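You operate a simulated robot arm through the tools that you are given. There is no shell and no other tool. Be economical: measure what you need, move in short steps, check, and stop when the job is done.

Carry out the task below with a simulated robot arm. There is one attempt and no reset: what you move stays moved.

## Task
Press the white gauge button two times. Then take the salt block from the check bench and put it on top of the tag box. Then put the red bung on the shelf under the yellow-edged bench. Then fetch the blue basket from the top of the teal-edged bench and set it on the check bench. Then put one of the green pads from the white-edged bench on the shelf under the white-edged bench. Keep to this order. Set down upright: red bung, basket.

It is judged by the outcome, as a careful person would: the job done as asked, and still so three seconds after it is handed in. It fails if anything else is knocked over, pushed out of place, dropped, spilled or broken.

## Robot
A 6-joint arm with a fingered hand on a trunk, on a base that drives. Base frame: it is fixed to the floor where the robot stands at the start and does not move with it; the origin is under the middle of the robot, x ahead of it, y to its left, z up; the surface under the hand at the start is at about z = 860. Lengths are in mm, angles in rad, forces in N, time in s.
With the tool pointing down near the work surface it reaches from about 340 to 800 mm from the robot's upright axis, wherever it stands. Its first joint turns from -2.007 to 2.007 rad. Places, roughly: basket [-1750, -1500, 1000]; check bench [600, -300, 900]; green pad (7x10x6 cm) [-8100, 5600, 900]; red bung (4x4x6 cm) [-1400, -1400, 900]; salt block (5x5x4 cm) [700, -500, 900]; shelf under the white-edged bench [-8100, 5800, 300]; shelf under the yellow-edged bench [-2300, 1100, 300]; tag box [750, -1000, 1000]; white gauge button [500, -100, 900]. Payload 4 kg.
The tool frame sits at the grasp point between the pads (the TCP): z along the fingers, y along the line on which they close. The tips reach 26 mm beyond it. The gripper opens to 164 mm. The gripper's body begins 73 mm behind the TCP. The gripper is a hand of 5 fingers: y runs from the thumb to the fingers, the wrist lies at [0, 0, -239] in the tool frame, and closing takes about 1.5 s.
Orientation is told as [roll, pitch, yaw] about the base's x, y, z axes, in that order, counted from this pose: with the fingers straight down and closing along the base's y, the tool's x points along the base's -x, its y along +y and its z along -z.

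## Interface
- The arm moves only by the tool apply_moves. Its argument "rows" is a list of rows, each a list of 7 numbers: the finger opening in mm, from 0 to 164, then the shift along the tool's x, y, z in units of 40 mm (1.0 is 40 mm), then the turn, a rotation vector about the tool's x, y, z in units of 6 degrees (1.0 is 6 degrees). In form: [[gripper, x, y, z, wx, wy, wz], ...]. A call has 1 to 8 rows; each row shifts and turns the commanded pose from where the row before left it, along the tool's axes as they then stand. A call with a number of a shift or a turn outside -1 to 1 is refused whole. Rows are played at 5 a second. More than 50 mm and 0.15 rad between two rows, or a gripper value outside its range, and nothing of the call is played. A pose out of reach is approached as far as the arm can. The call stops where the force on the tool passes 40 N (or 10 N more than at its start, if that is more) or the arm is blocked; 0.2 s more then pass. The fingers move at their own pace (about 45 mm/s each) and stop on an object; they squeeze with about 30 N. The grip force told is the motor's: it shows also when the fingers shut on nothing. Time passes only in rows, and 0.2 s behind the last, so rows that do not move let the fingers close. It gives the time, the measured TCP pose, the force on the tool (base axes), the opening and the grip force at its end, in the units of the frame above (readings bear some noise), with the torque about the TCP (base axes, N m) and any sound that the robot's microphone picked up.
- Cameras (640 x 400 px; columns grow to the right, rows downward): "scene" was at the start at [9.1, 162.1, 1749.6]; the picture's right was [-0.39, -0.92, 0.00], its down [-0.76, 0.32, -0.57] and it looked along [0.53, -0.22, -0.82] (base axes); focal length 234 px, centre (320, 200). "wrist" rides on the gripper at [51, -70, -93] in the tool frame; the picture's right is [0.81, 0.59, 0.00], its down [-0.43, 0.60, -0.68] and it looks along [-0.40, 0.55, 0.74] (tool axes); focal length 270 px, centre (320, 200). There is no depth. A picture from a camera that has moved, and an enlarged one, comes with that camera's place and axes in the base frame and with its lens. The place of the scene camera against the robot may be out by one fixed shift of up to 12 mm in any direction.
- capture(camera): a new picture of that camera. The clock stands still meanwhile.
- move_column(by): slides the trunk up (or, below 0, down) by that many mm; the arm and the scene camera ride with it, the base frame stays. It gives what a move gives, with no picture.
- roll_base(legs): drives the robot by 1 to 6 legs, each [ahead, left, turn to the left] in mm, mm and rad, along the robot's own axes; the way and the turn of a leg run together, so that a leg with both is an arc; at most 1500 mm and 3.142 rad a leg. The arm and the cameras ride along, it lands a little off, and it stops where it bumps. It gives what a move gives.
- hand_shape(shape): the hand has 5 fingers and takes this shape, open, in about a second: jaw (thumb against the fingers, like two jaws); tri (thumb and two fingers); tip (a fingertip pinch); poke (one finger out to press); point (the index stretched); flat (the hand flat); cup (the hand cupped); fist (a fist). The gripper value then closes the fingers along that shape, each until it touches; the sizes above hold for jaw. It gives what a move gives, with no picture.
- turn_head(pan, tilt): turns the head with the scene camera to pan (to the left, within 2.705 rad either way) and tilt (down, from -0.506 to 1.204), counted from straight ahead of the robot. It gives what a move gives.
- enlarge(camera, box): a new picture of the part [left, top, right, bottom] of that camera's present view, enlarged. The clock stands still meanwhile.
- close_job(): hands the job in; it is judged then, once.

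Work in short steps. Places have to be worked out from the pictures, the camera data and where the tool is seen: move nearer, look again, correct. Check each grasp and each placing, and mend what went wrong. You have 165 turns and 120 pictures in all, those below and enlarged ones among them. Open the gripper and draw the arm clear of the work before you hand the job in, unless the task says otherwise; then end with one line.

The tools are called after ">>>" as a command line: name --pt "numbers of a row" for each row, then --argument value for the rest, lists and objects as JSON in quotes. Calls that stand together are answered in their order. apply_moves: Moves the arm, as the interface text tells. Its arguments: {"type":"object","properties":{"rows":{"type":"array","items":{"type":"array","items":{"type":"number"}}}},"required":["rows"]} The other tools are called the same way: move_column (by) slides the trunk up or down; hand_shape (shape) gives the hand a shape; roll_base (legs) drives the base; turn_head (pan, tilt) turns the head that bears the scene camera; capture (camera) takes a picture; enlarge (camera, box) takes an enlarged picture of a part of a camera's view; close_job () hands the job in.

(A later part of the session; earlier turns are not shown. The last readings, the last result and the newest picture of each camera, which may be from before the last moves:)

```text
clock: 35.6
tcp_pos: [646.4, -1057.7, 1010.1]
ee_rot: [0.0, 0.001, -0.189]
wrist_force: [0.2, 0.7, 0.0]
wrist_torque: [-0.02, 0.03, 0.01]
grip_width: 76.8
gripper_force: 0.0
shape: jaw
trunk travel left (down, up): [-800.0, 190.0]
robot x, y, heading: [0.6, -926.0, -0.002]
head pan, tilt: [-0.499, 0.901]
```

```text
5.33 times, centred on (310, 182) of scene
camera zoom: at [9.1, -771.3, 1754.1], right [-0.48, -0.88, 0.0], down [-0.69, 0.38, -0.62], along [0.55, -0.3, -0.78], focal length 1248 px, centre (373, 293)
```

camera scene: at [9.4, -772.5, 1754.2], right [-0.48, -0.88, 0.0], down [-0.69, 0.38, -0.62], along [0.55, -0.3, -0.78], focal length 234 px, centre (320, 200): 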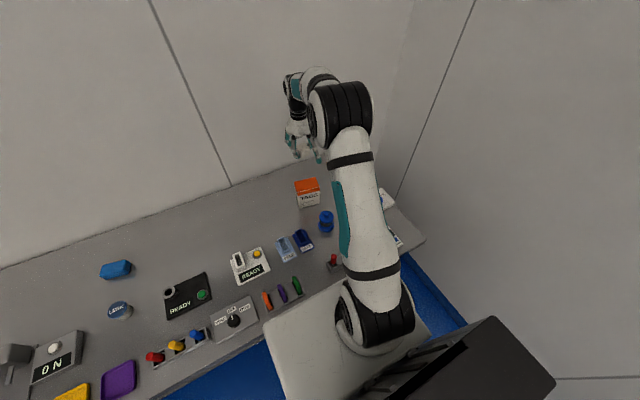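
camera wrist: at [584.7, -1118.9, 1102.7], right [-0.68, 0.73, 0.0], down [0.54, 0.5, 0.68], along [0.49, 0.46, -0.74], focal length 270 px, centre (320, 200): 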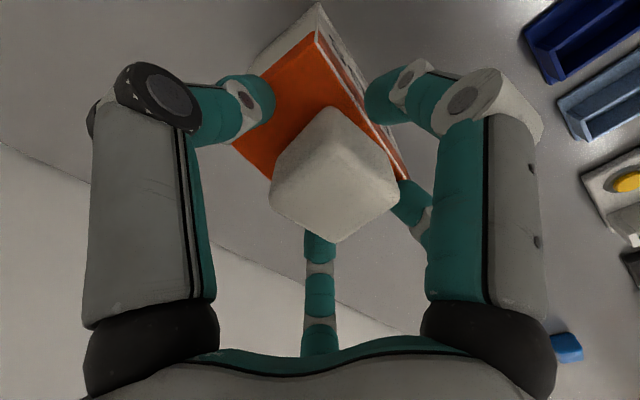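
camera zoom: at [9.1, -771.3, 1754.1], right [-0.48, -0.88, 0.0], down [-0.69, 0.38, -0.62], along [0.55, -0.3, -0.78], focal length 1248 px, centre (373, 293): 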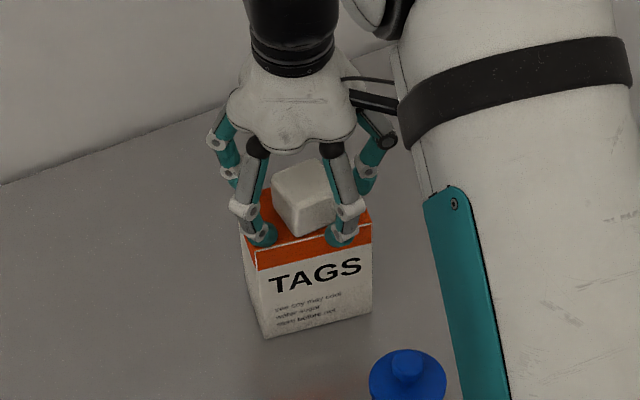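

The block sits on the box. I'll open a little more and rise straight up.

>>> apply_moves --pt "110 0 0 0 0 0 0" --pt "110 0 0 0 0 0 0" --pt "110 0 0 -0.3 0 0 0" --pt "110 0 0 -1 0 0 0" --pt "110 0 0 -1 0 0 0" --pt "110 0 0 -1 0 0 0" --pt "110 0 0 -1 0 0 0"

>>> enlarge --camera "scene" --box '[270, 110, 350, 220]'

>>> capture --camera "wrist"

```text
clock: 37.2
tcp_pos: [646.9, -1059.8, 1184.8]
ee_rot: [-0.002, 0.0, -0.188]
wrist_force: [-0.4, -0.4, -0.7]
wrist_torque: [0.0, 0.01, -0.03]
grip_width: 105.2
gripper_force: 0.0
shape: jaw
trunk travel left (down, up): [-800.0, 190.0]
robot x, y, heading: [1.0, -925.7, 0.003]
head pan, tilt: [-0.499, 0.901]
```

```text
3.64 times, centred on (310, 165) of scene
camera zoom: at [8.2, -771.1, 1754.0], right [-0.48, -0.88, 0.0], down [-0.69, 0.38, -0.62], along [0.55, -0.3, -0.78], focal length 851 px, centre (356, 327)
```

zoom: 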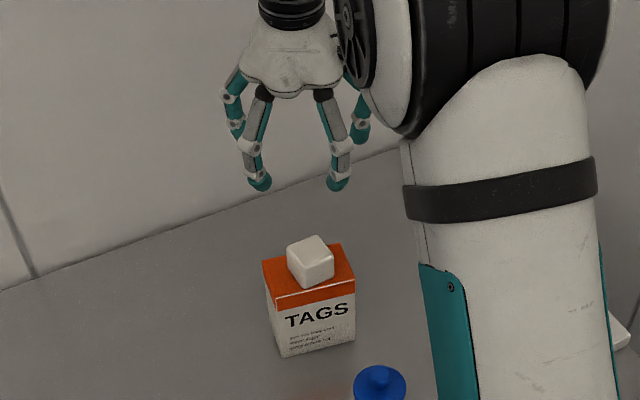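

```text
80 pictures are left
camera wrist: at [584.5, -1119.1, 1276.8], right [-0.68, 0.73, 0.0], down [0.54, 0.5, 0.68], along [0.49, 0.46, -0.74], focal length 270 px, centre (320, 200)
```

wrist: 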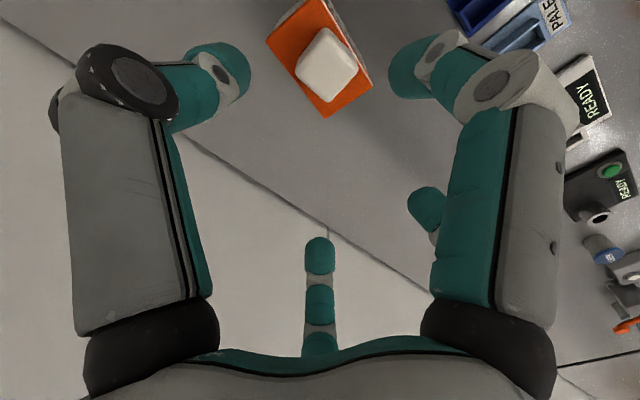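

The salt block rests on the tag box. Next is the red bung, around [-1400,-1400]. I'll turn the head to look behind me on both sides before driving.

>>> turn_head --pan -2.6 --tilt 0.45

>>> capture --camera "scene"

>>> turn_head --pan 2.6 --tilt 0.45

>>> capture --camera "scene"

```text
clock: 39.2
tcp_pos: [646.4, -1058.6, 1182.5]
ee_rot: [0.0, 0.0, -0.191]
wrist_force: [-0.1, -0.2, -0.2]
wrist_torque: [0.02, 0.0, 0.01]
grip_width: 105.5
gripper_force: 0.0
shape: jaw
trunk travel left (down, up): [-800.0, 190.0]
robot x, y, heading: [-1.4, -928.5, -0.0]
head pan, tilt: [-2.601, 0.45]
```

```text
79 pictures are left
camera scene: at [-136.0, -782.4, 1792.4], right [-0.52, 0.86, 0.0], down [0.37, 0.22, -0.9], along [-0.77, -0.46, -0.44], focal length 234 px, centre (320, 200)
```

scene: 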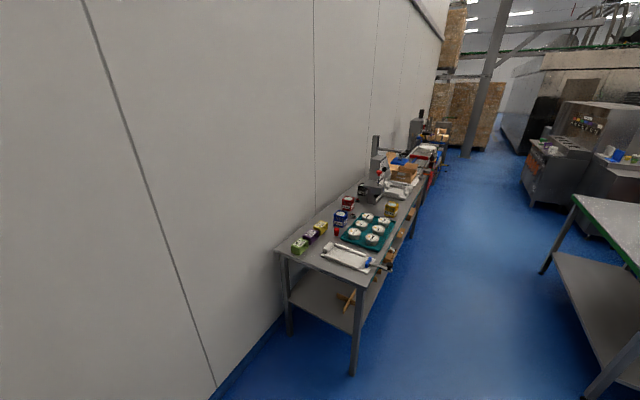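

```text
clock: 43.2
tcp_pos: [646.1, -1060.2, 1182.7]
ee_rot: [0.0, 0.001, -0.187]
wrist_force: [0.4, 0.5, -0.2]
wrist_torque: [-0.01, -0.03, 0.04]
grip_width: 105.5
gripper_force: 0.0
shape: jaw
trunk travel left (down, up): [-800.0, 190.0]
robot x, y, heading: [0.4, -925.1, 0.0]
head pan, tilt: [2.601, 0.45]
```

```text
78 pictures are left
camera scene: at [-136.0, -687.7, 1792.4], right [0.52, 0.86, 0.0], down [0.37, -0.22, -0.9], along [-0.77, 0.46, -0.44], focal length 234 px, centre (320, 200)
```

scene: 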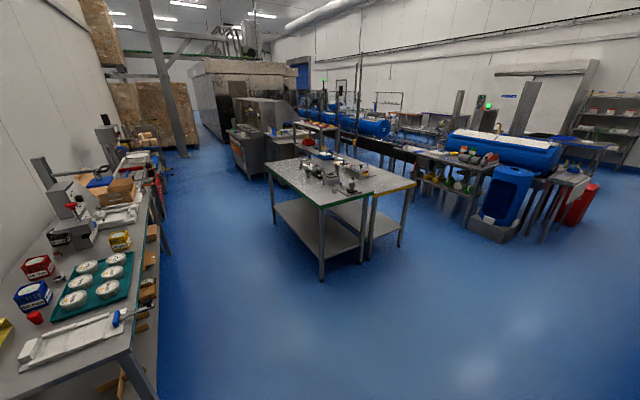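

The bung is on the bench along the right wall. I'll enlarge that area and the yellow-edged bench.

>>> enlarge --camera "scene" --box '[0, 130, 180, 400]'

>>> enlarge --camera "scene" --box '[230, 90, 480, 290]'

```text
1.48 times, centred on (90, 265) of scene
camera zoom: at [-136.0, -687.7, 1792.4], right [0.52, 0.86, 0.0], down [0.37, -0.22, -0.9], along [-0.77, 0.46, -0.44], focal length 347 px, centre (661, 104)
```

zoom: 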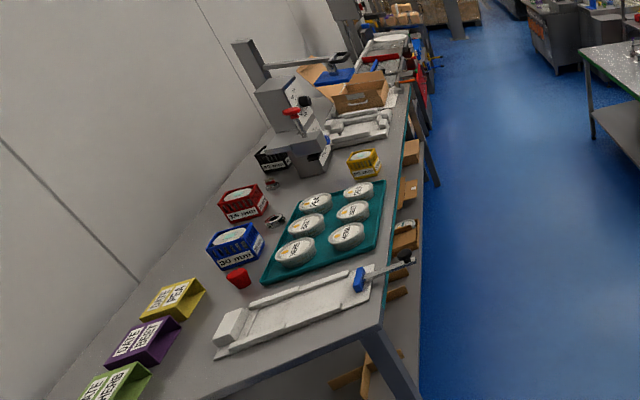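

```text
2.00 times, centred on (355, 190) of scene
camera zoom: at [-136.0, -687.7, 1792.4], right [0.52, 0.86, 0.0], down [0.37, -0.22, -0.9], along [-0.77, 0.46, -0.44], focal length 468 px, centre (250, 220)
```

zoom: 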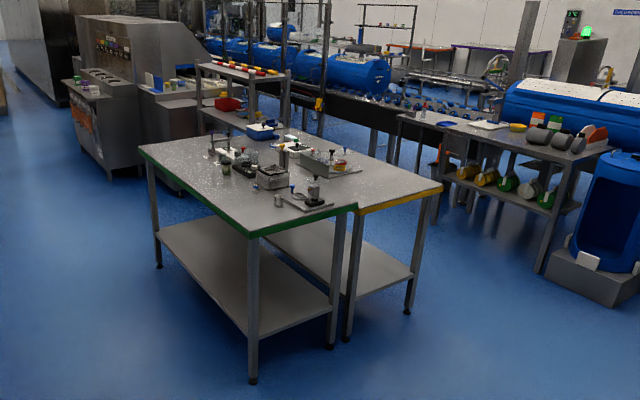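

The red bung is at about [-1374,-1396] on the wall bench, whose front-edge corner is near [-1015,-1034]. The blue basket is just beyond it, around [-1530,-1446]. I'll pull the hand in before driving.

>>> apply_moves --pt "110 0 0 0 0 0 -0.9" --pt "110 0 0 0 0 0 -0.9" --pt "110 0.82 0.56 0 0 0 0" --pt "110 0.82 0.56 0 0 0 0" --pt "110 0.82 0.56 0 0 0 0" --pt "110 0.82 0.56 0 0 0 0" --pt "110 0.82 0.56 0 0 0 0" --pt "110 0.82 0.56 0 0 0 0"

>>> roll_base --legs '[[-800, 0, 0], [0, 500, 0], [0, 0, -1.571]]'

>>> turn_head --pan -0.3 --tilt 0.6

>>> capture --camera "scene"

```text
clock: 45.0
tcp_pos: [449.2, -923.8, 1182.8]
ee_rot: [0.001, 0.0, -0.003]
wrist_force: [-0.1, 0.8, -0.6]
wrist_torque: [0.01, -0.02, -0.03]
grip_width: 105.3
gripper_force: 0.1
shape: jaw
trunk travel left (down, up): [-800.0, 190.0]
robot x, y, heading: [-3.4, -924.5, 0.001]
head pan, tilt: [2.601, 0.45]
```

```text
clock: 49.1
tcp_pos: [-309.0, -913.7, 1181.0]
ee_rot: [-0.001, 0.002, 0.01]
wrist_force: [-0.6, 0.0, 0.5]
wrist_torque: [-0.03, 0.03, 0.04]
grip_width: 105.8
gripper_force: 0.0
shape: jaw
trunk travel left (down, up): [-800.0, 190.0]
robot x, y, heading: [-762.8, -922.1, 0.009]
head pan, tilt: [2.601, 0.45]
stopped in leg 1: the robot was blocked; the commanded pose is now the measured one
```

```text
clock: 51.6
tcp_pos: [-309.8, -914.7, 1182.0]
ee_rot: [-0.001, 0.001, 0.01]
wrist_force: [0.1, 1.2, -0.1]
wrist_torque: [0.0, -0.02, -0.02]
grip_width: 105.5
gripper_force: 0.0
shape: jaw
trunk travel left (down, up): [-800.0, 190.0]
robot x, y, heading: [-759.3, -922.3, 0.008]
head pan, tilt: [-0.3, 0.6]
```

```text
75 pictures are left
camera scene: at [-734.1, -756.2, 1778.8], right [-0.28, -0.96, 0.0], down [-0.54, 0.16, -0.83], along [0.79, -0.23, -0.56], focal length 234 px, centre (320, 200)
```

scene: 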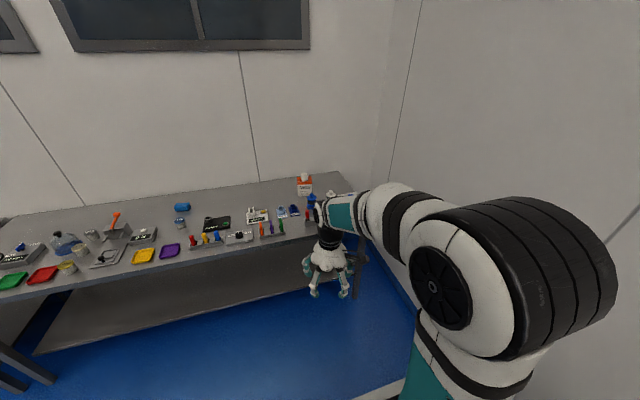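

I bumped into something behind me, likely the bench corner. I'll ease forward off it, slide left, then check that bench.

>>> roll_base --legs '[[80, 0, 0], [0, 520, 0]]'

>>> turn_head --pan -2.4 --tilt 0.65

>>> capture --camera "scene"

```text
clock: 55.3
tcp_pos: [-233.7, -396.6, 1182.5]
ee_rot: [-0.001, -0.001, 0.009]
wrist_force: [0.0, 0.5, 1.3]
wrist_torque: [-0.05, -0.03, 0.03]
grip_width: 105.6
gripper_force: 0.0
shape: jaw
trunk travel left (down, up): [-800.0, 190.0]
robot x, y, heading: [-684.1, -403.0, 0.007]
head pan, tilt: [-0.3, 0.6]
```

```text
clock: 57.3
tcp_pos: [-234.8, -397.1, 1183.0]
ee_rot: [0.001, 0.0, 0.009]
wrist_force: [-0.7, 0.5, 0.6]
wrist_torque: [0.02, -0.02, -0.02]
grip_width: 105.6
gripper_force: 0.0
shape: jaw
trunk travel left (down, up): [-800.0, 190.0]
robot x, y, heading: [-685.5, -403.6, 0.013]
head pan, tilt: [-2.4, 0.649]
```

```text
74 pictures are left
camera scene: at [-807.2, -271.5, 1774.6], right [-0.68, 0.73, 0.0], down [0.44, 0.41, -0.8], along [-0.58, -0.54, -0.6], focal length 234 px, centre (320, 200)
```

scene: 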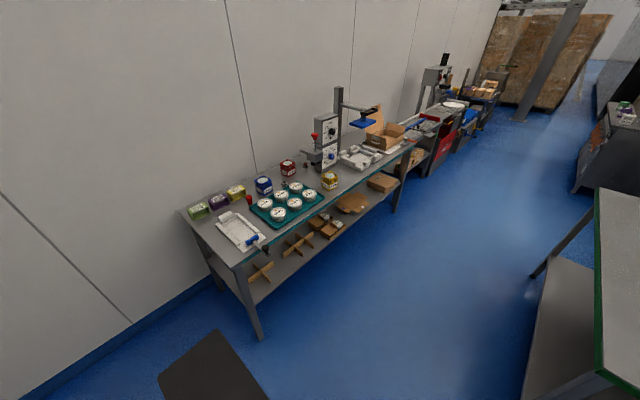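

The bench looks undisturbed. I'll zoom in to check the edge colour and the baskets.

>>> enlarge --camera "scene" --box '[170, 140, 350, 290]'

```text
2.67 times, centred on (260, 215) of scene
camera zoom: at [-807.2, -271.5, 1774.6], right [-0.68, 0.73, 0.0], down [0.44, 0.41, -0.8], along [-0.58, -0.54, -0.6], focal length 624 px, centre (480, 160)
```

zoom: 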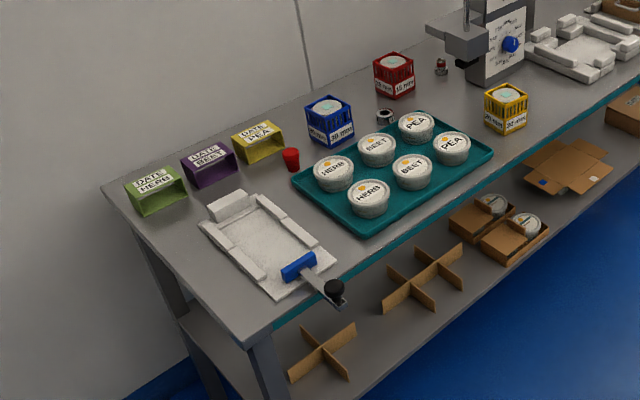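

This is the teal-edged bench, with a shelf and small tins in the coloured baskets. Bung ≈[-1360,-1395], blue basket ≈[-1500,-1435]. I'll turn to face the bench and drive to about (-1430,-770).

>>> roll_base --legs '[[0, 0, -1.581], [0, -745, 0], [360, 0, 0]]'

>>> turn_head --pan 0.35 --tilt 0.85

>>> capture --camera "scene"

>>> capture --camera "wrist"

```text
clock: 67.2
tcp_pos: [-1439.5, -1203.3, 1182.5]
ee_rot: [0.0, -0.001, -1.585]
wrist_force: [0.1, -1.1, -1.3]
wrist_torque: [0.01, 0.0, 0.01]
grip_width: 105.4
gripper_force: 0.1
shape: jaw
trunk travel left (down, up): [-800.0, 190.0]
robot x, y, heading: [-1428.6, -752.9, -1.584]
head pan, tilt: [-2.4, 0.649]
```

```text
clock: 69.6
tcp_pos: [-1440.2, -1203.5, 1181.1]
ee_rot: [0.001, 0.0, -1.585]
wrist_force: [-0.2, 0.2, -1.3]
wrist_torque: [-0.02, 0.05, -0.01]
grip_width: 105.8
gripper_force: 0.1
shape: jaw
trunk travel left (down, up): [-800.0, 190.0]
robot x, y, heading: [-1430.6, -748.0, -1.585]
head pan, tilt: [0.351, 0.85]
```

```text
72 pictures are left
camera scene: at [-1219.4, -765.1, 1757.9], right [-0.94, -0.33, 0.0], down [-0.25, 0.71, -0.66], along [0.22, -0.62, -0.75], focal length 234 px, centre (320, 200)
```

scene: 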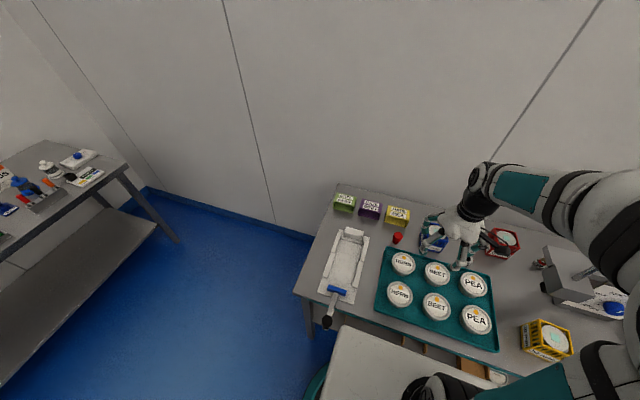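

```text
71 pictures are left
camera wrist: at [-1507.0, -1152.9, 1275.1], right [0.6, 0.8, 0.0], down [0.59, -0.44, 0.68], along [0.54, -0.41, -0.74], focal length 270 px, centre (320, 200)
```

wrist: 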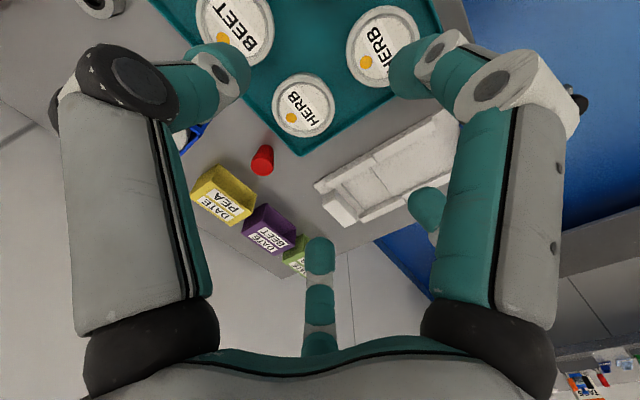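

The bung is at about [-1357,-1388]. I'll zoom in to see how close its neighbours are.

>>> enlarge --camera "scene" --box '[350, 190, 530, 310]'

>>> enlarge --camera "wrist" --box '[170, 60, 370, 260]'

```text
3.33 times, centred on (440, 250) of scene
camera zoom: at [-1219.4, -765.1, 1757.9], right [-0.94, -0.33, 0.0], down [-0.25, 0.71, -0.66], along [0.22, -0.62, -0.75], focal length 780 px, centre (-80, 33)
```

zoom: 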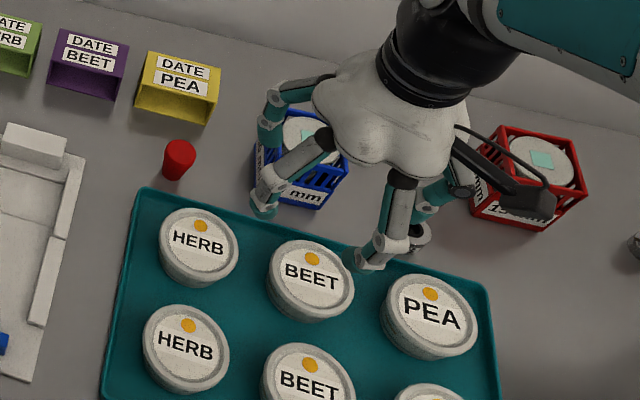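

```text
2.00 times, centred on (270, 160) of wrist
camera zoom: at [-1507.0, -1152.9, 1275.1], right [0.6, 0.8, 0.0], down [0.59, -0.44, 0.68], along [0.54, -0.41, -0.74], focal length 541 px, centre (420, 280)
```

zoom: 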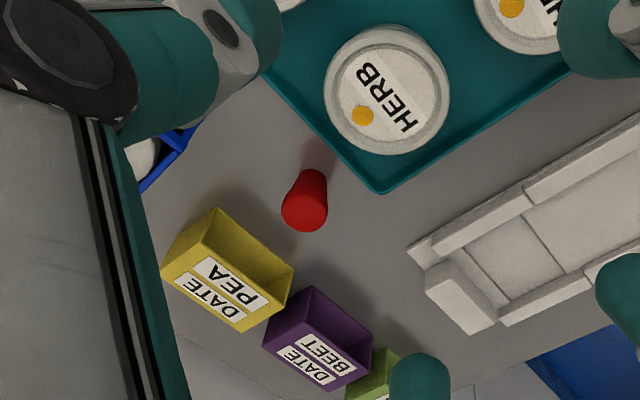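

Around the bung there's about 59 mm free to the yellow holder, 48 mm to the tray edge and plenty along x. I'll go above it with a narrow 66 mm opening, fingers closing along the clear x direction.

>>> apply_moves --pt "66 -0.91 0.43 0 0 0 0" --pt "66 -0.91 0.43 0 0 0 0" --pt "66 -0.91 0.43 0 0 0 0" --pt "66 -0.91 0.43 0 0 0 0" --pt "66 -0.91 0.42 0 0 0 0" --pt "66 0 0 1 0 0 0" --pt "66 0 0 1 0 0 0" --pt "66 0 0 1 0 0 0"

>>> apply_moves --pt "66 0 0 0.8 0 0 0" --pt "66 0 0 0 0 0 0" --pt "66 0 0 0 0 0 0"

>>> capture --camera "wrist"

>>> enlarge --camera "scene" --box '[350, 140, 500, 290]'

```text
clock: 71.4
tcp_pos: [-1355.8, -1387.8, 1061.4]
ee_rot: [-0.002, 0.0, -1.584]
wrist_force: [-0.2, -0.3, 0.1]
wrist_torque: [-0.02, 0.02, -0.04]
grip_width: 64.0
gripper_force: 0.0
shape: jaw
trunk travel left (down, up): [-800.0, 190.0]
robot x, y, heading: [-1433.3, -751.3, -1.581]
head pan, tilt: [0.351, 0.85]
```

```text
clock: 72.2
tcp_pos: [-1356.9, -1386.4, 1028.5]
ee_rot: [-0.001, -0.002, -1.585]
wrist_force: [-0.2, 0.4, -0.5]
wrist_torque: [0.0, 0.0, -0.03]
grip_width: 63.8
gripper_force: 0.0
shape: jaw
trunk travel left (down, up): [-800.0, 190.0]
robot x, y, heading: [-1430.7, -752.3, -1.588]
head pan, tilt: [0.351, 0.85]
```

```text
68 pictures are left
camera wrist: at [-1423.9, -1336.3, 1122.4], right [0.6, 0.8, 0.0], down [0.59, -0.44, 0.68], along [0.54, -0.41, -0.74], focal length 270 px, centre (320, 200)
```

wrist: 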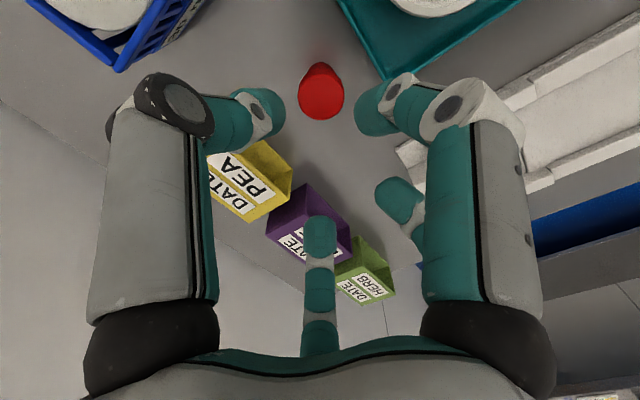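

```text
2.67 times, centred on (425, 215) of scene
camera zoom: at [-1219.2, -765.7, 1757.9], right [-0.94, -0.33, 0.0], down [-0.25, 0.71, -0.66], along [0.22, -0.62, -0.75], focal length 624 px, centre (40, 160)
```

zoom: 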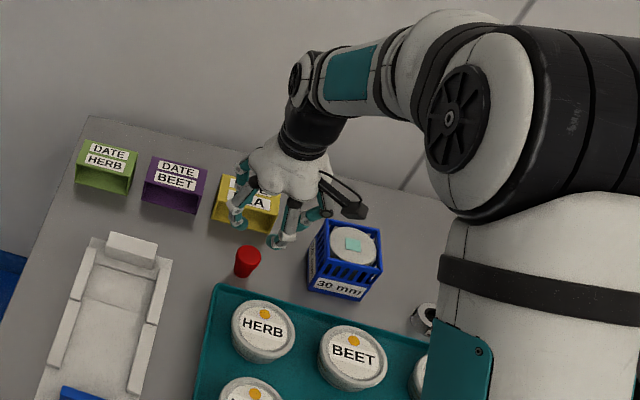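

The hand is centred over the bung. I'll lower 80 mm, then check the clearances.

>>> apply_moves --pt "66 0.03 -0.06 0.7 0 0 0" --pt "66 0 0 0.7 0 0 0" --pt "66 0 0 0.6 0 0 0" --pt "66 0 0 0 0 0 0"

>>> capture --camera "wrist"

>>> enlarge --camera "scene" --box '[360, 180, 460, 270]'

```text
clock: 73.2
tcp_pos: [-1358.9, -1384.9, 950.7]
ee_rot: [-0.001, 0.0, -1.584]
wrist_force: [0.5, -0.1, 0.2]
wrist_torque: [0.01, 0.0, 0.02]
grip_width: 64.0
gripper_force: 0.2
shape: jaw
trunk travel left (down, up): [-800.0, 190.0]
robot x, y, heading: [-1435.9, -751.1, -1.586]
head pan, tilt: [0.351, 0.85]
```

```text
66 pictures are left
camera wrist: at [-1426.5, -1334.6, 1043.6], right [0.6, 0.8, 0.0], down [0.59, -0.44, 0.68], along [0.54, -0.41, -0.74], focal length 270 px, centre (320, 200)
```

wrist: 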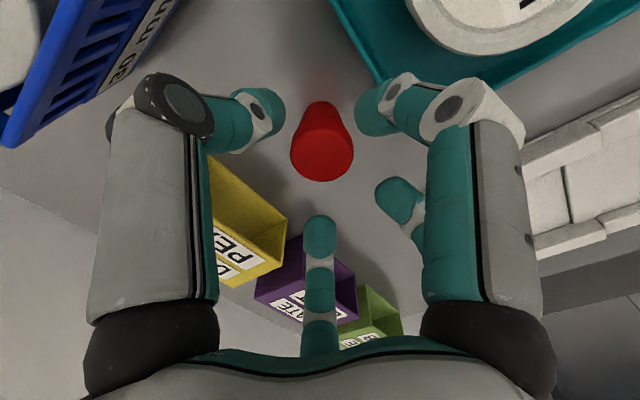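

```text
4.44 times, centred on (410, 225) of scene
camera zoom: at [-1219.3, -764.8, 1758.0], right [-0.94, -0.33, 0.0], down [-0.25, 0.71, -0.66], along [0.22, -0.62, -0.75], focal length 1040 px, centre (-80, 89)
```

zoom: 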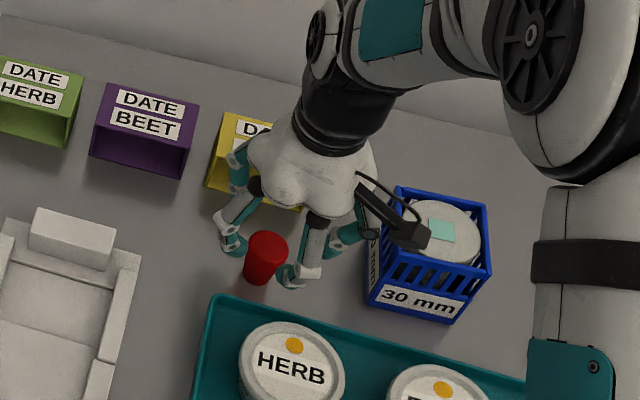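

Good clearance all round. I'll correct by a few mm, go down to about z 906 and close.

>>> apply_moves --pt "66 0.06 -0.08 0.6 0 0 0" --pt "66 0 0 0.5 0 0 0" --pt "66 0 0 0 0 0 0"

>>> apply_moves --pt "20 0 0 0 0 0 0" --pt "20 0 0 0 0 0 0" --pt "20 0 0 0 0 0 0" --pt "20 0 0 0 0 0 0" --pt "20 0 0 0 0 0 0" --pt "20 0 0 0 0 0 0"

>>> capture --camera "wrist"

```text
clock: 74.0
tcp_pos: [-1362.3, -1382.1, 906.4]
ee_rot: [0.0, 0.001, -1.586]
wrist_force: [-0.2, -0.1, 0.6]
wrist_torque: [0.07, 0.02, 0.02]
grip_width: 63.7
gripper_force: 0.0
shape: jaw
trunk travel left (down, up): [-800.0, 190.0]
robot x, y, heading: [-1431.7, -751.9, -1.585]
head pan, tilt: [0.351, 0.85]
```

```text
clock: 74.7
tcp_pos: [-1360.5, -1389.4, 910.9]
ee_rot: [0.002, -0.018, -1.584]
wrist_force: [0.6, -0.1, -0.4]
wrist_torque: [-0.01, 0.01, 0.02]
grip_width: 28.6
gripper_force: 29.6
shape: tri
trunk travel left (down, up): [-800.0, 190.0]
robot x, y, heading: [-1434.5, -754.1, -1.588]
head pan, tilt: [0.351, 0.85]
stopped in row 3: the force on the tool passed its limit at 43 N (the readings are from after the stop); the commanded pose is now the measured one
```

```text
64 pictures are left
camera wrist: at [-1428.0, -1338.1, 1002.7], right [0.6, 0.8, -0.01], down [0.59, -0.43, 0.69], along [0.54, -0.42, -0.73], focal length 270 px, centre (320, 200)
```

wrist: 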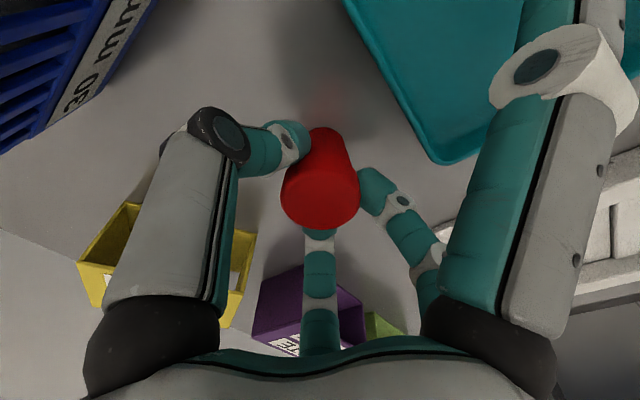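

A force spike: when the hand switched to tri, a free finger spread and pushed on the tray side. I'll look at what moved.

>>> enlarge --camera "scene" --box '[330, 180, 530, 340]'

```text
2.50 times, centred on (430, 260) of scene
camera zoom: at [-1219.5, -765.4, 1757.6], right [-0.94, -0.33, 0.0], down [-0.25, 0.71, -0.66], along [0.22, -0.62, -0.75], focal length 585 px, centre (45, 50)
```

zoom: 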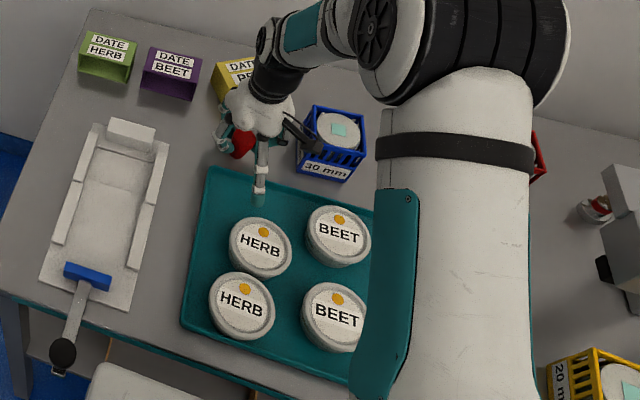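

The free finger pushed a HERB tub about 50 mm across the tray, and may have nudged the yellow holder too. I'll lift the bung straight up, then survey and set right what moved.

>>> apply_moves --pt "20 0 0 -0.5 0 0 0" --pt "20 0 0 -1 0 0 0" --pt "20 0 0 -1 0 0 0" --pt "20 0 0 -1 0 0 0" --pt "20 0 0 -1 0 0 0" --pt "20 0 0 -1 0 0 0" --pt "20 0 0 -1 0 0 0"

>>> capture --camera "scene"

>>> capture --camera "wrist"

```text
clock: 76.3
tcp_pos: [-1361.6, -1386.0, 1173.4]
ee_rot: [0.003, -0.021, -1.585]
wrist_force: [0.0, 0.8, -0.1]
wrist_torque: [-0.02, -0.03, 0.02]
grip_width: 28.9
gripper_force: 30.0
shape: tri
trunk travel left (down, up): [-800.0, 190.0]
robot x, y, heading: [-1434.7, -753.6, -1.585]
head pan, tilt: [0.351, 0.85]
```

```text
62 pictures are left
camera scene: at [-1219.2, -764.8, 1757.9], right [-0.94, -0.33, 0.0], down [-0.25, 0.71, -0.66], along [0.22, -0.62, -0.75], focal length 234 px, centre (320, 200)
```

scene: 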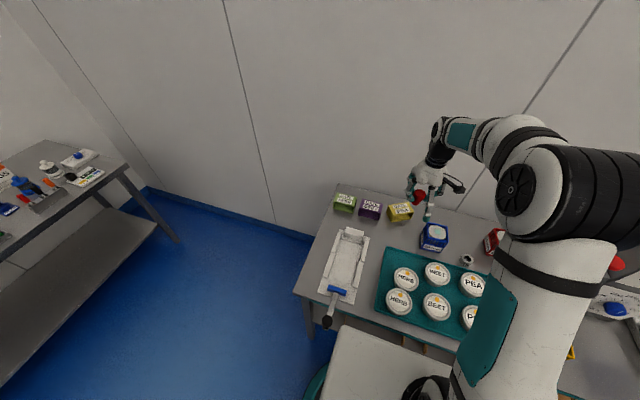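

```text
61 pictures are left
camera wrist: at [-1429.1, -1333.2, 1264.7], right [0.6, 0.8, -0.02], down [0.59, -0.43, 0.69], along [0.54, -0.42, -0.73], focal length 270 px, centre (320, 200)
```

wrist: 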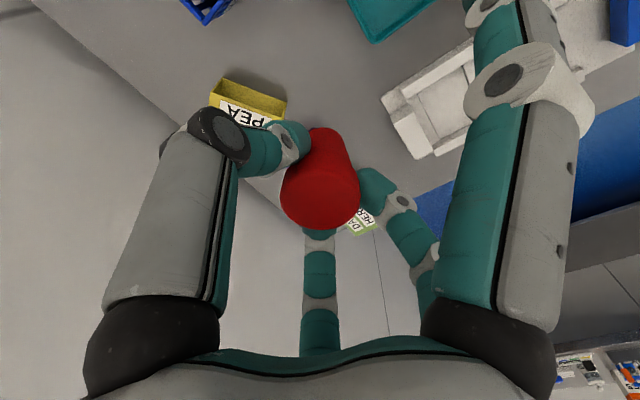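

I'll zoom to measure the shifts against the earlier picture from the same camera place.

>>> enlarge --camera "scene" --box '[350, 190, 530, 310]'

```text
3.33 times, centred on (440, 250) of scene
camera zoom: at [-1219.2, -764.8, 1757.9], right [-0.94, -0.33, 0.0], down [-0.25, 0.71, -0.66], along [0.22, -0.62, -0.75], focal length 780 px, centre (-80, 33)
```

zoom: 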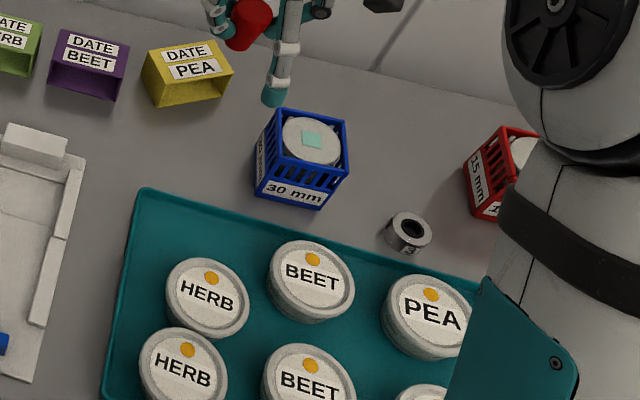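

The shifts: the HERB tubs moved about 58 and 30 mm, and the yellow holder about 16 mm with a small turn. I'll mend those with an empty hand when I come back for the basket, so the bung goes on its shelf first. Retracting the arm and driving to the yellow-edged bench, whose yellow end is at x≈-1590, y 780–1360.

>>> apply_moves --pt "20 0.8 0 0 0.2 0 0" --pt "20 0.8 0 0 0 0 0" --pt "20 0.8 0 0 0 0 0" --pt "20 0.8 0 0 0 0 0" --pt "20 0.8 0 0 0 0 0" --pt "20 0.8 0 0 0 0 0" --pt "20 0.8 0 0 0 0 0"

>>> roll_base --legs '[[-350, 0, 0], [0, 400, 0], [0, 0, -1.556]]'

>>> turn_head --pan -0.5 --tilt 0.5

>>> capture --camera "scene"

```text
clock: 77.9
tcp_pos: [-1357.3, -1160.9, 1167.5]
ee_rot: [-0.019, -0.02, -1.585]
wrist_force: [-0.5, -0.5, -1.0]
wrist_torque: [0.0, 0.02, -0.01]
grip_width: 28.3
gripper_force: 30.3
shape: tri
trunk travel left (down, up): [-800.0, 190.0]
robot x, y, heading: [-1433.5, -755.6, -1.582]
head pan, tilt: [0.351, 0.85]
```

```text
clock: 86.0
tcp_pos: [-1433.4, -497.0, 1167.8]
ee_rot: [-0.018, -0.021, -3.127]
wrist_force: [0.0, 0.0, -0.3]
wrist_torque: [0.02, 0.02, -0.02]
grip_width: 28.1
gripper_force: 30.1
shape: tri
trunk travel left (down, up): [-800.0, 190.0]
robot x, y, heading: [-1030.8, -413.9, -3.122]
head pan, tilt: [0.351, 0.85]
```

```text
clock: 87.2
tcp_pos: [-1433.2, -498.5, 1167.0]
ee_rot: [-0.016, -0.02, -3.125]
wrist_force: [0.5, -0.2, -1.1]
wrist_torque: [-0.01, -0.02, 0.02]
grip_width: 28.5
gripper_force: 30.4
shape: tri
trunk travel left (down, up): [-800.0, 190.0]
robot x, y, heading: [-1028.7, -410.2, -3.128]
head pan, tilt: [-0.499, 0.499]
```

```text
59 pictures are left
camera scene: at [-1041.9, -548.2, 1787.9], right [0.46, 0.89, 0.0], down [0.42, -0.22, -0.88], along [-0.78, 0.41, -0.48], focal length 234 px, centre (320, 200)
```

scene: 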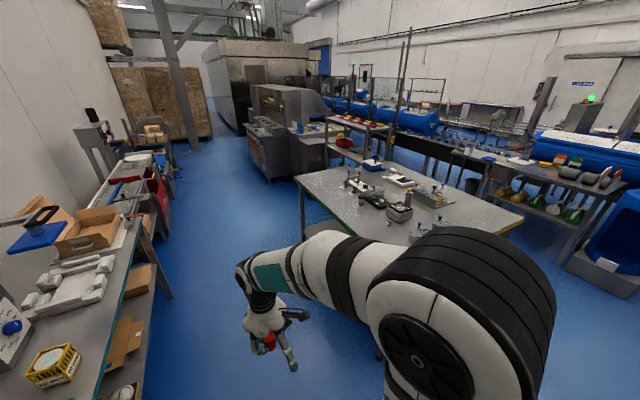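

The bung is held. I'll level the tool and slide right along the bench ends to y≈1070.

>>> apply_moves --pt "20 0 0 0 -0.17 0.19 0" --pt "20 0 0 0 0 0 0"

>>> roll_base --legs '[[0, -740, 0], [0, -740, -0.017]]'

>>> turn_head --pan 0.4 --tilt 0.85

>>> capture --camera "scene"

```text
clock: 87.8
tcp_pos: [-1433.1, -497.4, 1166.6]
ee_rot: [0.0, 0.0, -3.127]
wrist_force: [-0.9, -1.0, -0.9]
wrist_torque: [-0.03, 0.01, 0.0]
grip_width: 28.6
gripper_force: 29.9
shape: tri
trunk travel left (down, up): [-800.0, 190.0]
robot x, y, heading: [-1025.9, -408.1, -3.129]
head pan, tilt: [-0.499, 0.499]
```

```text
clock: 95.4
tcp_pos: [-1451.7, 985.6, 1167.6]
ee_rot: [-0.002, -0.001, -3.137]
wrist_force: [0.1, 0.4, -0.4]
wrist_torque: [0.0, -0.01, 0.02]
grip_width: 28.7
gripper_force: 29.9
shape: tri
trunk travel left (down, up): [-800.0, 190.0]
robot x, y, heading: [-1049.3, 1066.2, -3.138]
head pan, tilt: [-0.499, 0.499]
```

```text
clock: 96.6
tcp_pos: [-1451.4, 985.7, 1166.9]
ee_rot: [0.0, 0.002, -3.137]
wrist_force: [0.3, -0.5, -0.7]
wrist_torque: [0.01, -0.01, -0.02]
grip_width: 28.7
gripper_force: 29.3
shape: tri
trunk travel left (down, up): [-800.0, 190.0]
robot x, y, heading: [-1043.9, 1068.6, -3.137]
head pan, tilt: [0.4, 0.85]
```

```text
58 pictures are left
camera scene: at [-1052.3, 857.5, 1758.0], right [-0.39, 0.92, 0.0], down [0.69, 0.3, -0.66], along [-0.61, -0.26, -0.75], focal length 234 px, centre (320, 200)
```

scene: 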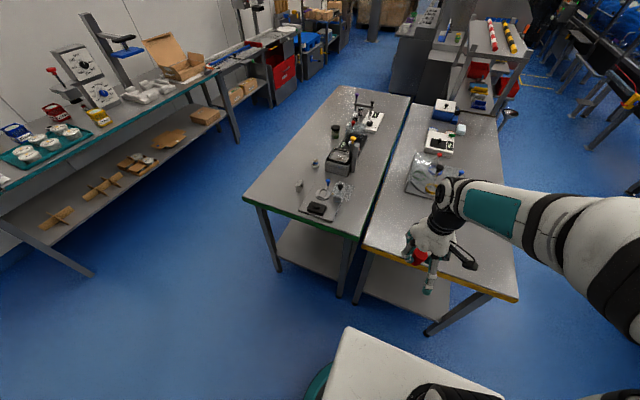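

The yellow end edge is at x≈-1605, y 824–1421, and the shelf edge at x≈-1656. I'll centre the hand in y, then lower the trunk by 760 with the hand still outside the bench, and look under it.

>>> apply_moves --pt "20 0.3 -0.7 0 0 0 0" --pt "20 0 -0.7 0 0 0 0" --pt "20 0 -0.7 0 0 0 0" --pt "20 0 -0.7 0 0 0 0"

>>> move_column --by -760

>>> turn_head --pan 0.3 --tilt 0.6

>>> capture --camera "scene"

>>> capture --camera "wrist"

```text
clock: 97.6
tcp_pos: [-1440.4, 1096.9, 1168.3]
ee_rot: [0.0, 0.0, -3.137]
wrist_force: [-0.5, 0.5, 0.3]
wrist_torque: [-0.01, 0.0, 0.02]
grip_width: 28.5
gripper_force: 29.7
shape: tri
trunk travel left (down, up): [-800.0, 190.0]
robot x, y, heading: [-1043.2, 1070.8, -3.14]
head pan, tilt: [0.4, 0.85]
```

```text
refused: -760 is not a number from -400 to 400
```

```text
clock: 98.4
tcp_pos: [-1439.9, 1096.4, 1168.5]
ee_rot: [0.0, 0.0, -3.136]
wrist_force: [0.5, 0.1, -1.1]
wrist_torque: [0.01, -0.01, 0.03]
grip_width: 28.6
gripper_force: 29.9
shape: tri
trunk travel left (down, up): [-800.0, 190.0]
robot x, y, heading: [-1046.7, 1068.2, -3.137]
head pan, tilt: [0.3, 0.6]
```

```text
57 pictures are left
camera scene: at [-1064.7, 861.8, 1778.8], right [-0.3, 0.95, 0.0], down [0.54, 0.17, -0.82], along [-0.79, -0.25, -0.57], focal length 234 px, centre (320, 200)
```

scene: 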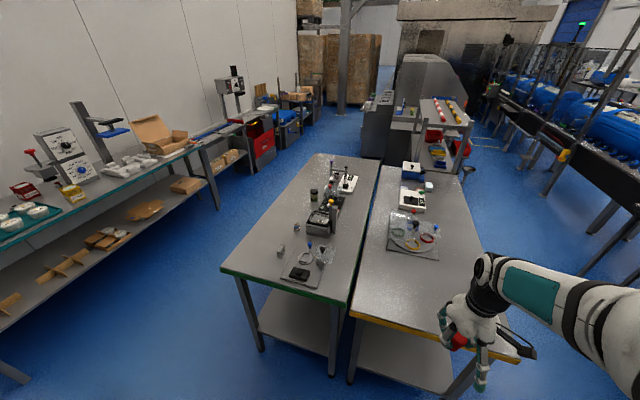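

```text
56 pictures are left
camera wrist: at [-1388.0, 1165.4, 1260.6], right [0.81, -0.58, 0.0], down [-0.43, -0.6, 0.68], along [-0.4, -0.55, -0.74], focal length 270 px, centre (320, 200)
```

wrist: 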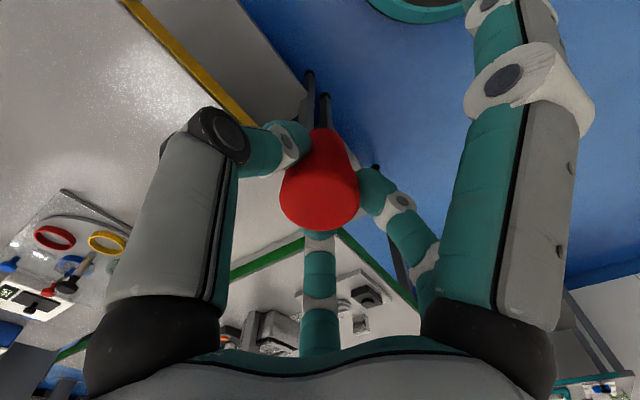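

The column moves at most 400 per call, so I'll lower in two steps.

>>> move_column --by -400

>>> move_column --by -360

>>> turn_head --pan 0.3 --tilt 0.5

>>> capture --camera "scene"

>>> capture --camera "wrist"

```text
clock: 102.2
tcp_pos: [-1440.4, 1097.1, 769.1]
ee_rot: [-0.001, -0.001, -3.137]
wrist_force: [1.2, 0.0, -0.5]
wrist_torque: [-0.02, -0.05, -0.03]
grip_width: 28.6
gripper_force: 30.2
shape: tri
trunk travel left (down, up): [-400.0, 590.0]
robot x, y, heading: [-1048.3, 1066.9, -3.132]
head pan, tilt: [0.3, 0.6]
```

```text
clock: 105.7
tcp_pos: [-1440.6, 1096.5, 408.3]
ee_rot: [-0.002, -0.001, -3.136]
wrist_force: [0.6, 0.2, 0.1]
wrist_torque: [0.0, -0.02, -0.02]
grip_width: 28.5
gripper_force: 30.1
shape: tri
trunk travel left (down, up): [-40.0, 950.0]
robot x, y, heading: [-1044.1, 1070.6, -3.14]
head pan, tilt: [0.3, 0.6]
```

```text
clock: 106.4
tcp_pos: [-1439.5, 1097.8, 407.5]
ee_rot: [0.001, 0.0, -3.136]
wrist_force: [-0.6, -0.3, -1.4]
wrist_torque: [0.01, 0.01, 0.04]
grip_width: 28.6
gripper_force: 30.1
shape: tri
trunk travel left (down, up): [-40.0, 950.0]
robot x, y, heading: [-1044.2, 1067.9, -3.138]
head pan, tilt: [0.3, 0.499]
```

```text
55 pictures are left
camera scene: at [-1067.1, 861.0, 1027.9], right [-0.3, 0.95, 0.0], down [0.46, 0.14, -0.88], along [-0.84, -0.26, -0.48], focal length 234 px, centre (320, 200)
```

scene: 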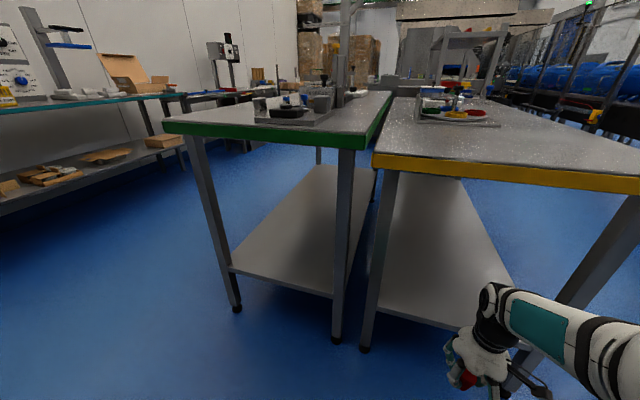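

```text
54 pictures are left
camera wrist: at [-1388.0, 1165.5, 500.6], right [0.81, -0.58, 0.0], down [-0.43, -0.6, 0.68], along [-0.4, -0.55, -0.74], focal length 270 px, centre (320, 200)
```

wrist: 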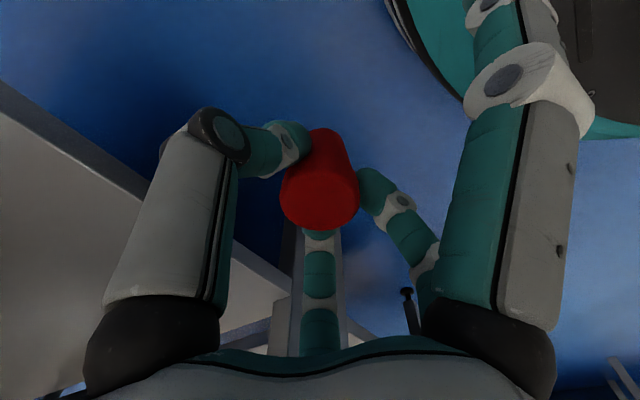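

The shelf is open, z≈300, with the bench underside around 815. I'll move the hand in 200 mm first, then check the arm against the bench top.

>>> apply_moves --pt "20 -1 0 0 0 0 0" --pt "20 -1 0 0 0 0 0" --pt "20 -1 0 0 0 0 0" --pt "20 -1 0 0 0 0 0" --pt "20 -1 0 0 0 0 0"

>>> turn_head --pan -0.1 --tilt 0.5

>>> capture --camera "scene"

```text
clock: 107.6
tcp_pos: [-1640.6, 1095.7, 408.9]
ee_rot: [-0.002, 0.0, -3.136]
wrist_force: [0.5, 0.1, 0.2]
wrist_torque: [0.03, 0.0, 0.02]
grip_width: 28.4
gripper_force: 30.3
shape: tri
trunk travel left (down, up): [-40.0, 950.0]
robot x, y, heading: [-1044.1, 1068.9, -3.138]
head pan, tilt: [0.3, 0.499]
```

```text
clock: 108.4
tcp_pos: [-1638.6, 1095.3, 409.2]
ee_rot: [-0.001, 0.001, -3.136]
wrist_force: [0.7, 0.4, -0.4]
wrist_torque: [0.03, -0.03, -0.02]
grip_width: 28.6
gripper_force: 30.0
shape: tri
trunk travel left (down, up): [-40.0, 950.0]
robot x, y, heading: [-1045.6, 1071.6, -3.137]
head pan, tilt: [-0.099, 0.499]
```

```text
53 pictures are left
camera scene: at [-1071.0, 896.8, 1027.9], right [0.09, 1.0, 0.0], down [0.48, -0.04, -0.88], along [-0.87, 0.08, -0.48], focal length 234 px, centre (320, 200)
```

scene: 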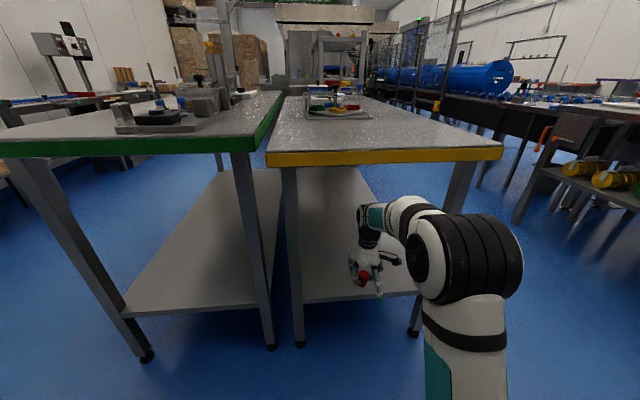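

There's good clearance and the elbow stays outside. I'll move in 140 more and look with both cameras.

>>> apply_moves --pt "20 -0.9 0 0 0 0 0" --pt "20 -0.9 0 0 0 0 0" --pt "20 -0.9 0 0 0 0 0" --pt "20 -0.8 0 0 0 0 0" --pt "20 0 0 0 0 0 0"

>>> capture --camera "wrist"

>>> enlarge --camera "scene" --box '[280, 140, 480, 320]'

```text
clock: 109.6
tcp_pos: [-1779.7, 1095.3, 406.0]
ee_rot: [0.0, 0.0, -3.136]
wrist_force: [-0.5, -0.1, -0.1]
wrist_torque: [0.01, 0.01, 0.03]
grip_width: 28.8
gripper_force: 30.1
shape: tri
trunk travel left (down, up): [-40.0, 950.0]
robot x, y, heading: [-1043.8, 1068.8, -3.136]
head pan, tilt: [-0.099, 0.499]
```

```text
52 pictures are left
camera wrist: at [-1727.9, 1163.7, 499.7], right [0.81, -0.58, 0.0], down [-0.43, -0.6, 0.68], along [-0.4, -0.55, -0.74], focal length 270 px, centre (320, 200)
```

wrist: 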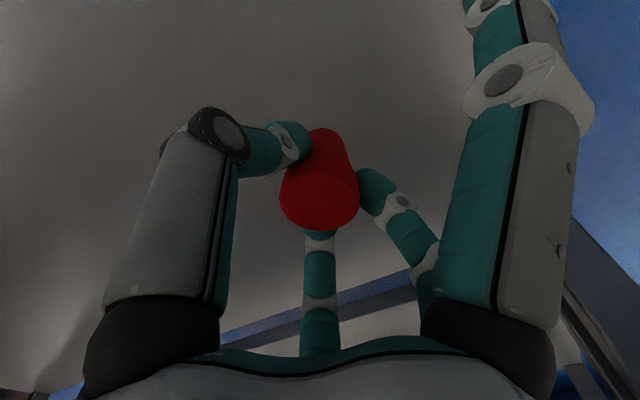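

```text
2.22 times, centred on (380, 230) of scene
camera zoom: at [-1071.0, 896.9, 1027.9], right [0.09, 1.0, 0.0], down [0.48, -0.04, -0.88], along [-0.87, 0.08, -0.48], focal length 520 px, centre (187, 133)
```

zoom: 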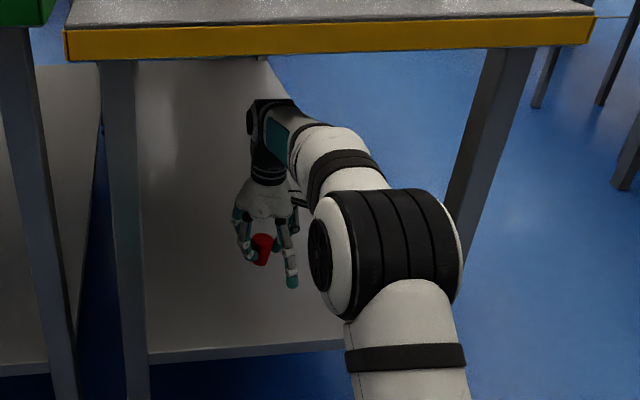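

The hand is over the shelf, clear all round. I'll lower towards contact, expected at TCP z≈350.

>>> apply_moves --pt "20 0 0 0.5 0 0 0" --pt "20 0 0 0.4 0 0 0" --pt "20 0 0 0.15 0 0 0" --pt "20 0 0 0.1 0 0 0" --pt "20 0 0 0 0 0 0"

```text
clock: 110.8
tcp_pos: [-1779.8, 1095.1, 362.1]
ee_rot: [0.001, -0.001, -3.137]
wrist_force: [0.3, 0.2, 0.1]
wrist_torque: [0.0, -0.01, 0.03]
grip_width: 28.6
gripper_force: 29.8
shape: tri
trunk travel left (down, up): [-40.0, 950.0]
robot x, y, heading: [-1042.2, 1070.6, -3.14]
head pan, tilt: [-0.099, 0.499]
```

No contact yet. I'll continue in 2–3 mm steps.

>>> apply_moves --pt "20 0 0 0.07 0 0 0" --pt "20 0 0 0.07 0 0 0" --pt "20 0 0 0.07 0 0 0" --pt "20 0 0 0 0 0 0"

>>> enlarge --camera "scene" --box '[340, 200, 420, 290]'

```text
clock: 111.8
tcp_pos: [-1779.8, 1095.1, 353.8]
ee_rot: [-0.001, 0.001, -3.137]
wrist_force: [-0.1, 0.0, 0.1]
wrist_torque: [0.04, -0.02, 0.0]
grip_width: 28.6
gripper_force: 30.0
shape: tri
trunk travel left (down, up): [-40.0, 950.0]
robot x, y, heading: [-1045.1, 1068.8, -3.136]
head pan, tilt: [-0.099, 0.499]
```

```text
4.44 times, centred on (380, 245) of scene
camera zoom: at [-1071.1, 896.9, 1027.9], right [0.09, 1.0, 0.0], down [0.48, -0.04, -0.88], along [-0.87, 0.08, -0.48], focal length 1040 px, centre (53, 0)
```

zoom: 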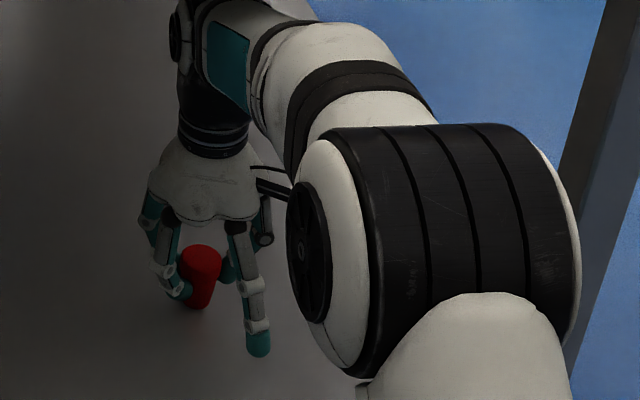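

Still no contact, so I'll continue.

>>> apply_moves --pt "20 0 0 0.06 0 0 0" --pt "20 0 0 0.06 0 0 0" --pt "20 0 0 0.06 0 0 0" --pt "20 0 0 0 0 0 0"

```text
clock: 112.8
tcp_pos: [-1779.6, 1095.2, 347.3]
ee_rot: [0.0, -0.003, -3.137]
wrist_force: [2.5, -0.8, 6.6]
wrist_torque: [-0.01, -0.04, -0.01]
grip_width: 28.9
gripper_force: 30.0
shape: tri
trunk travel left (down, up): [-40.0, 950.0]
robot x, y, heading: [-1043.8, 1073.9, -3.139]
head pan, tilt: [-0.099, 0.499]
```

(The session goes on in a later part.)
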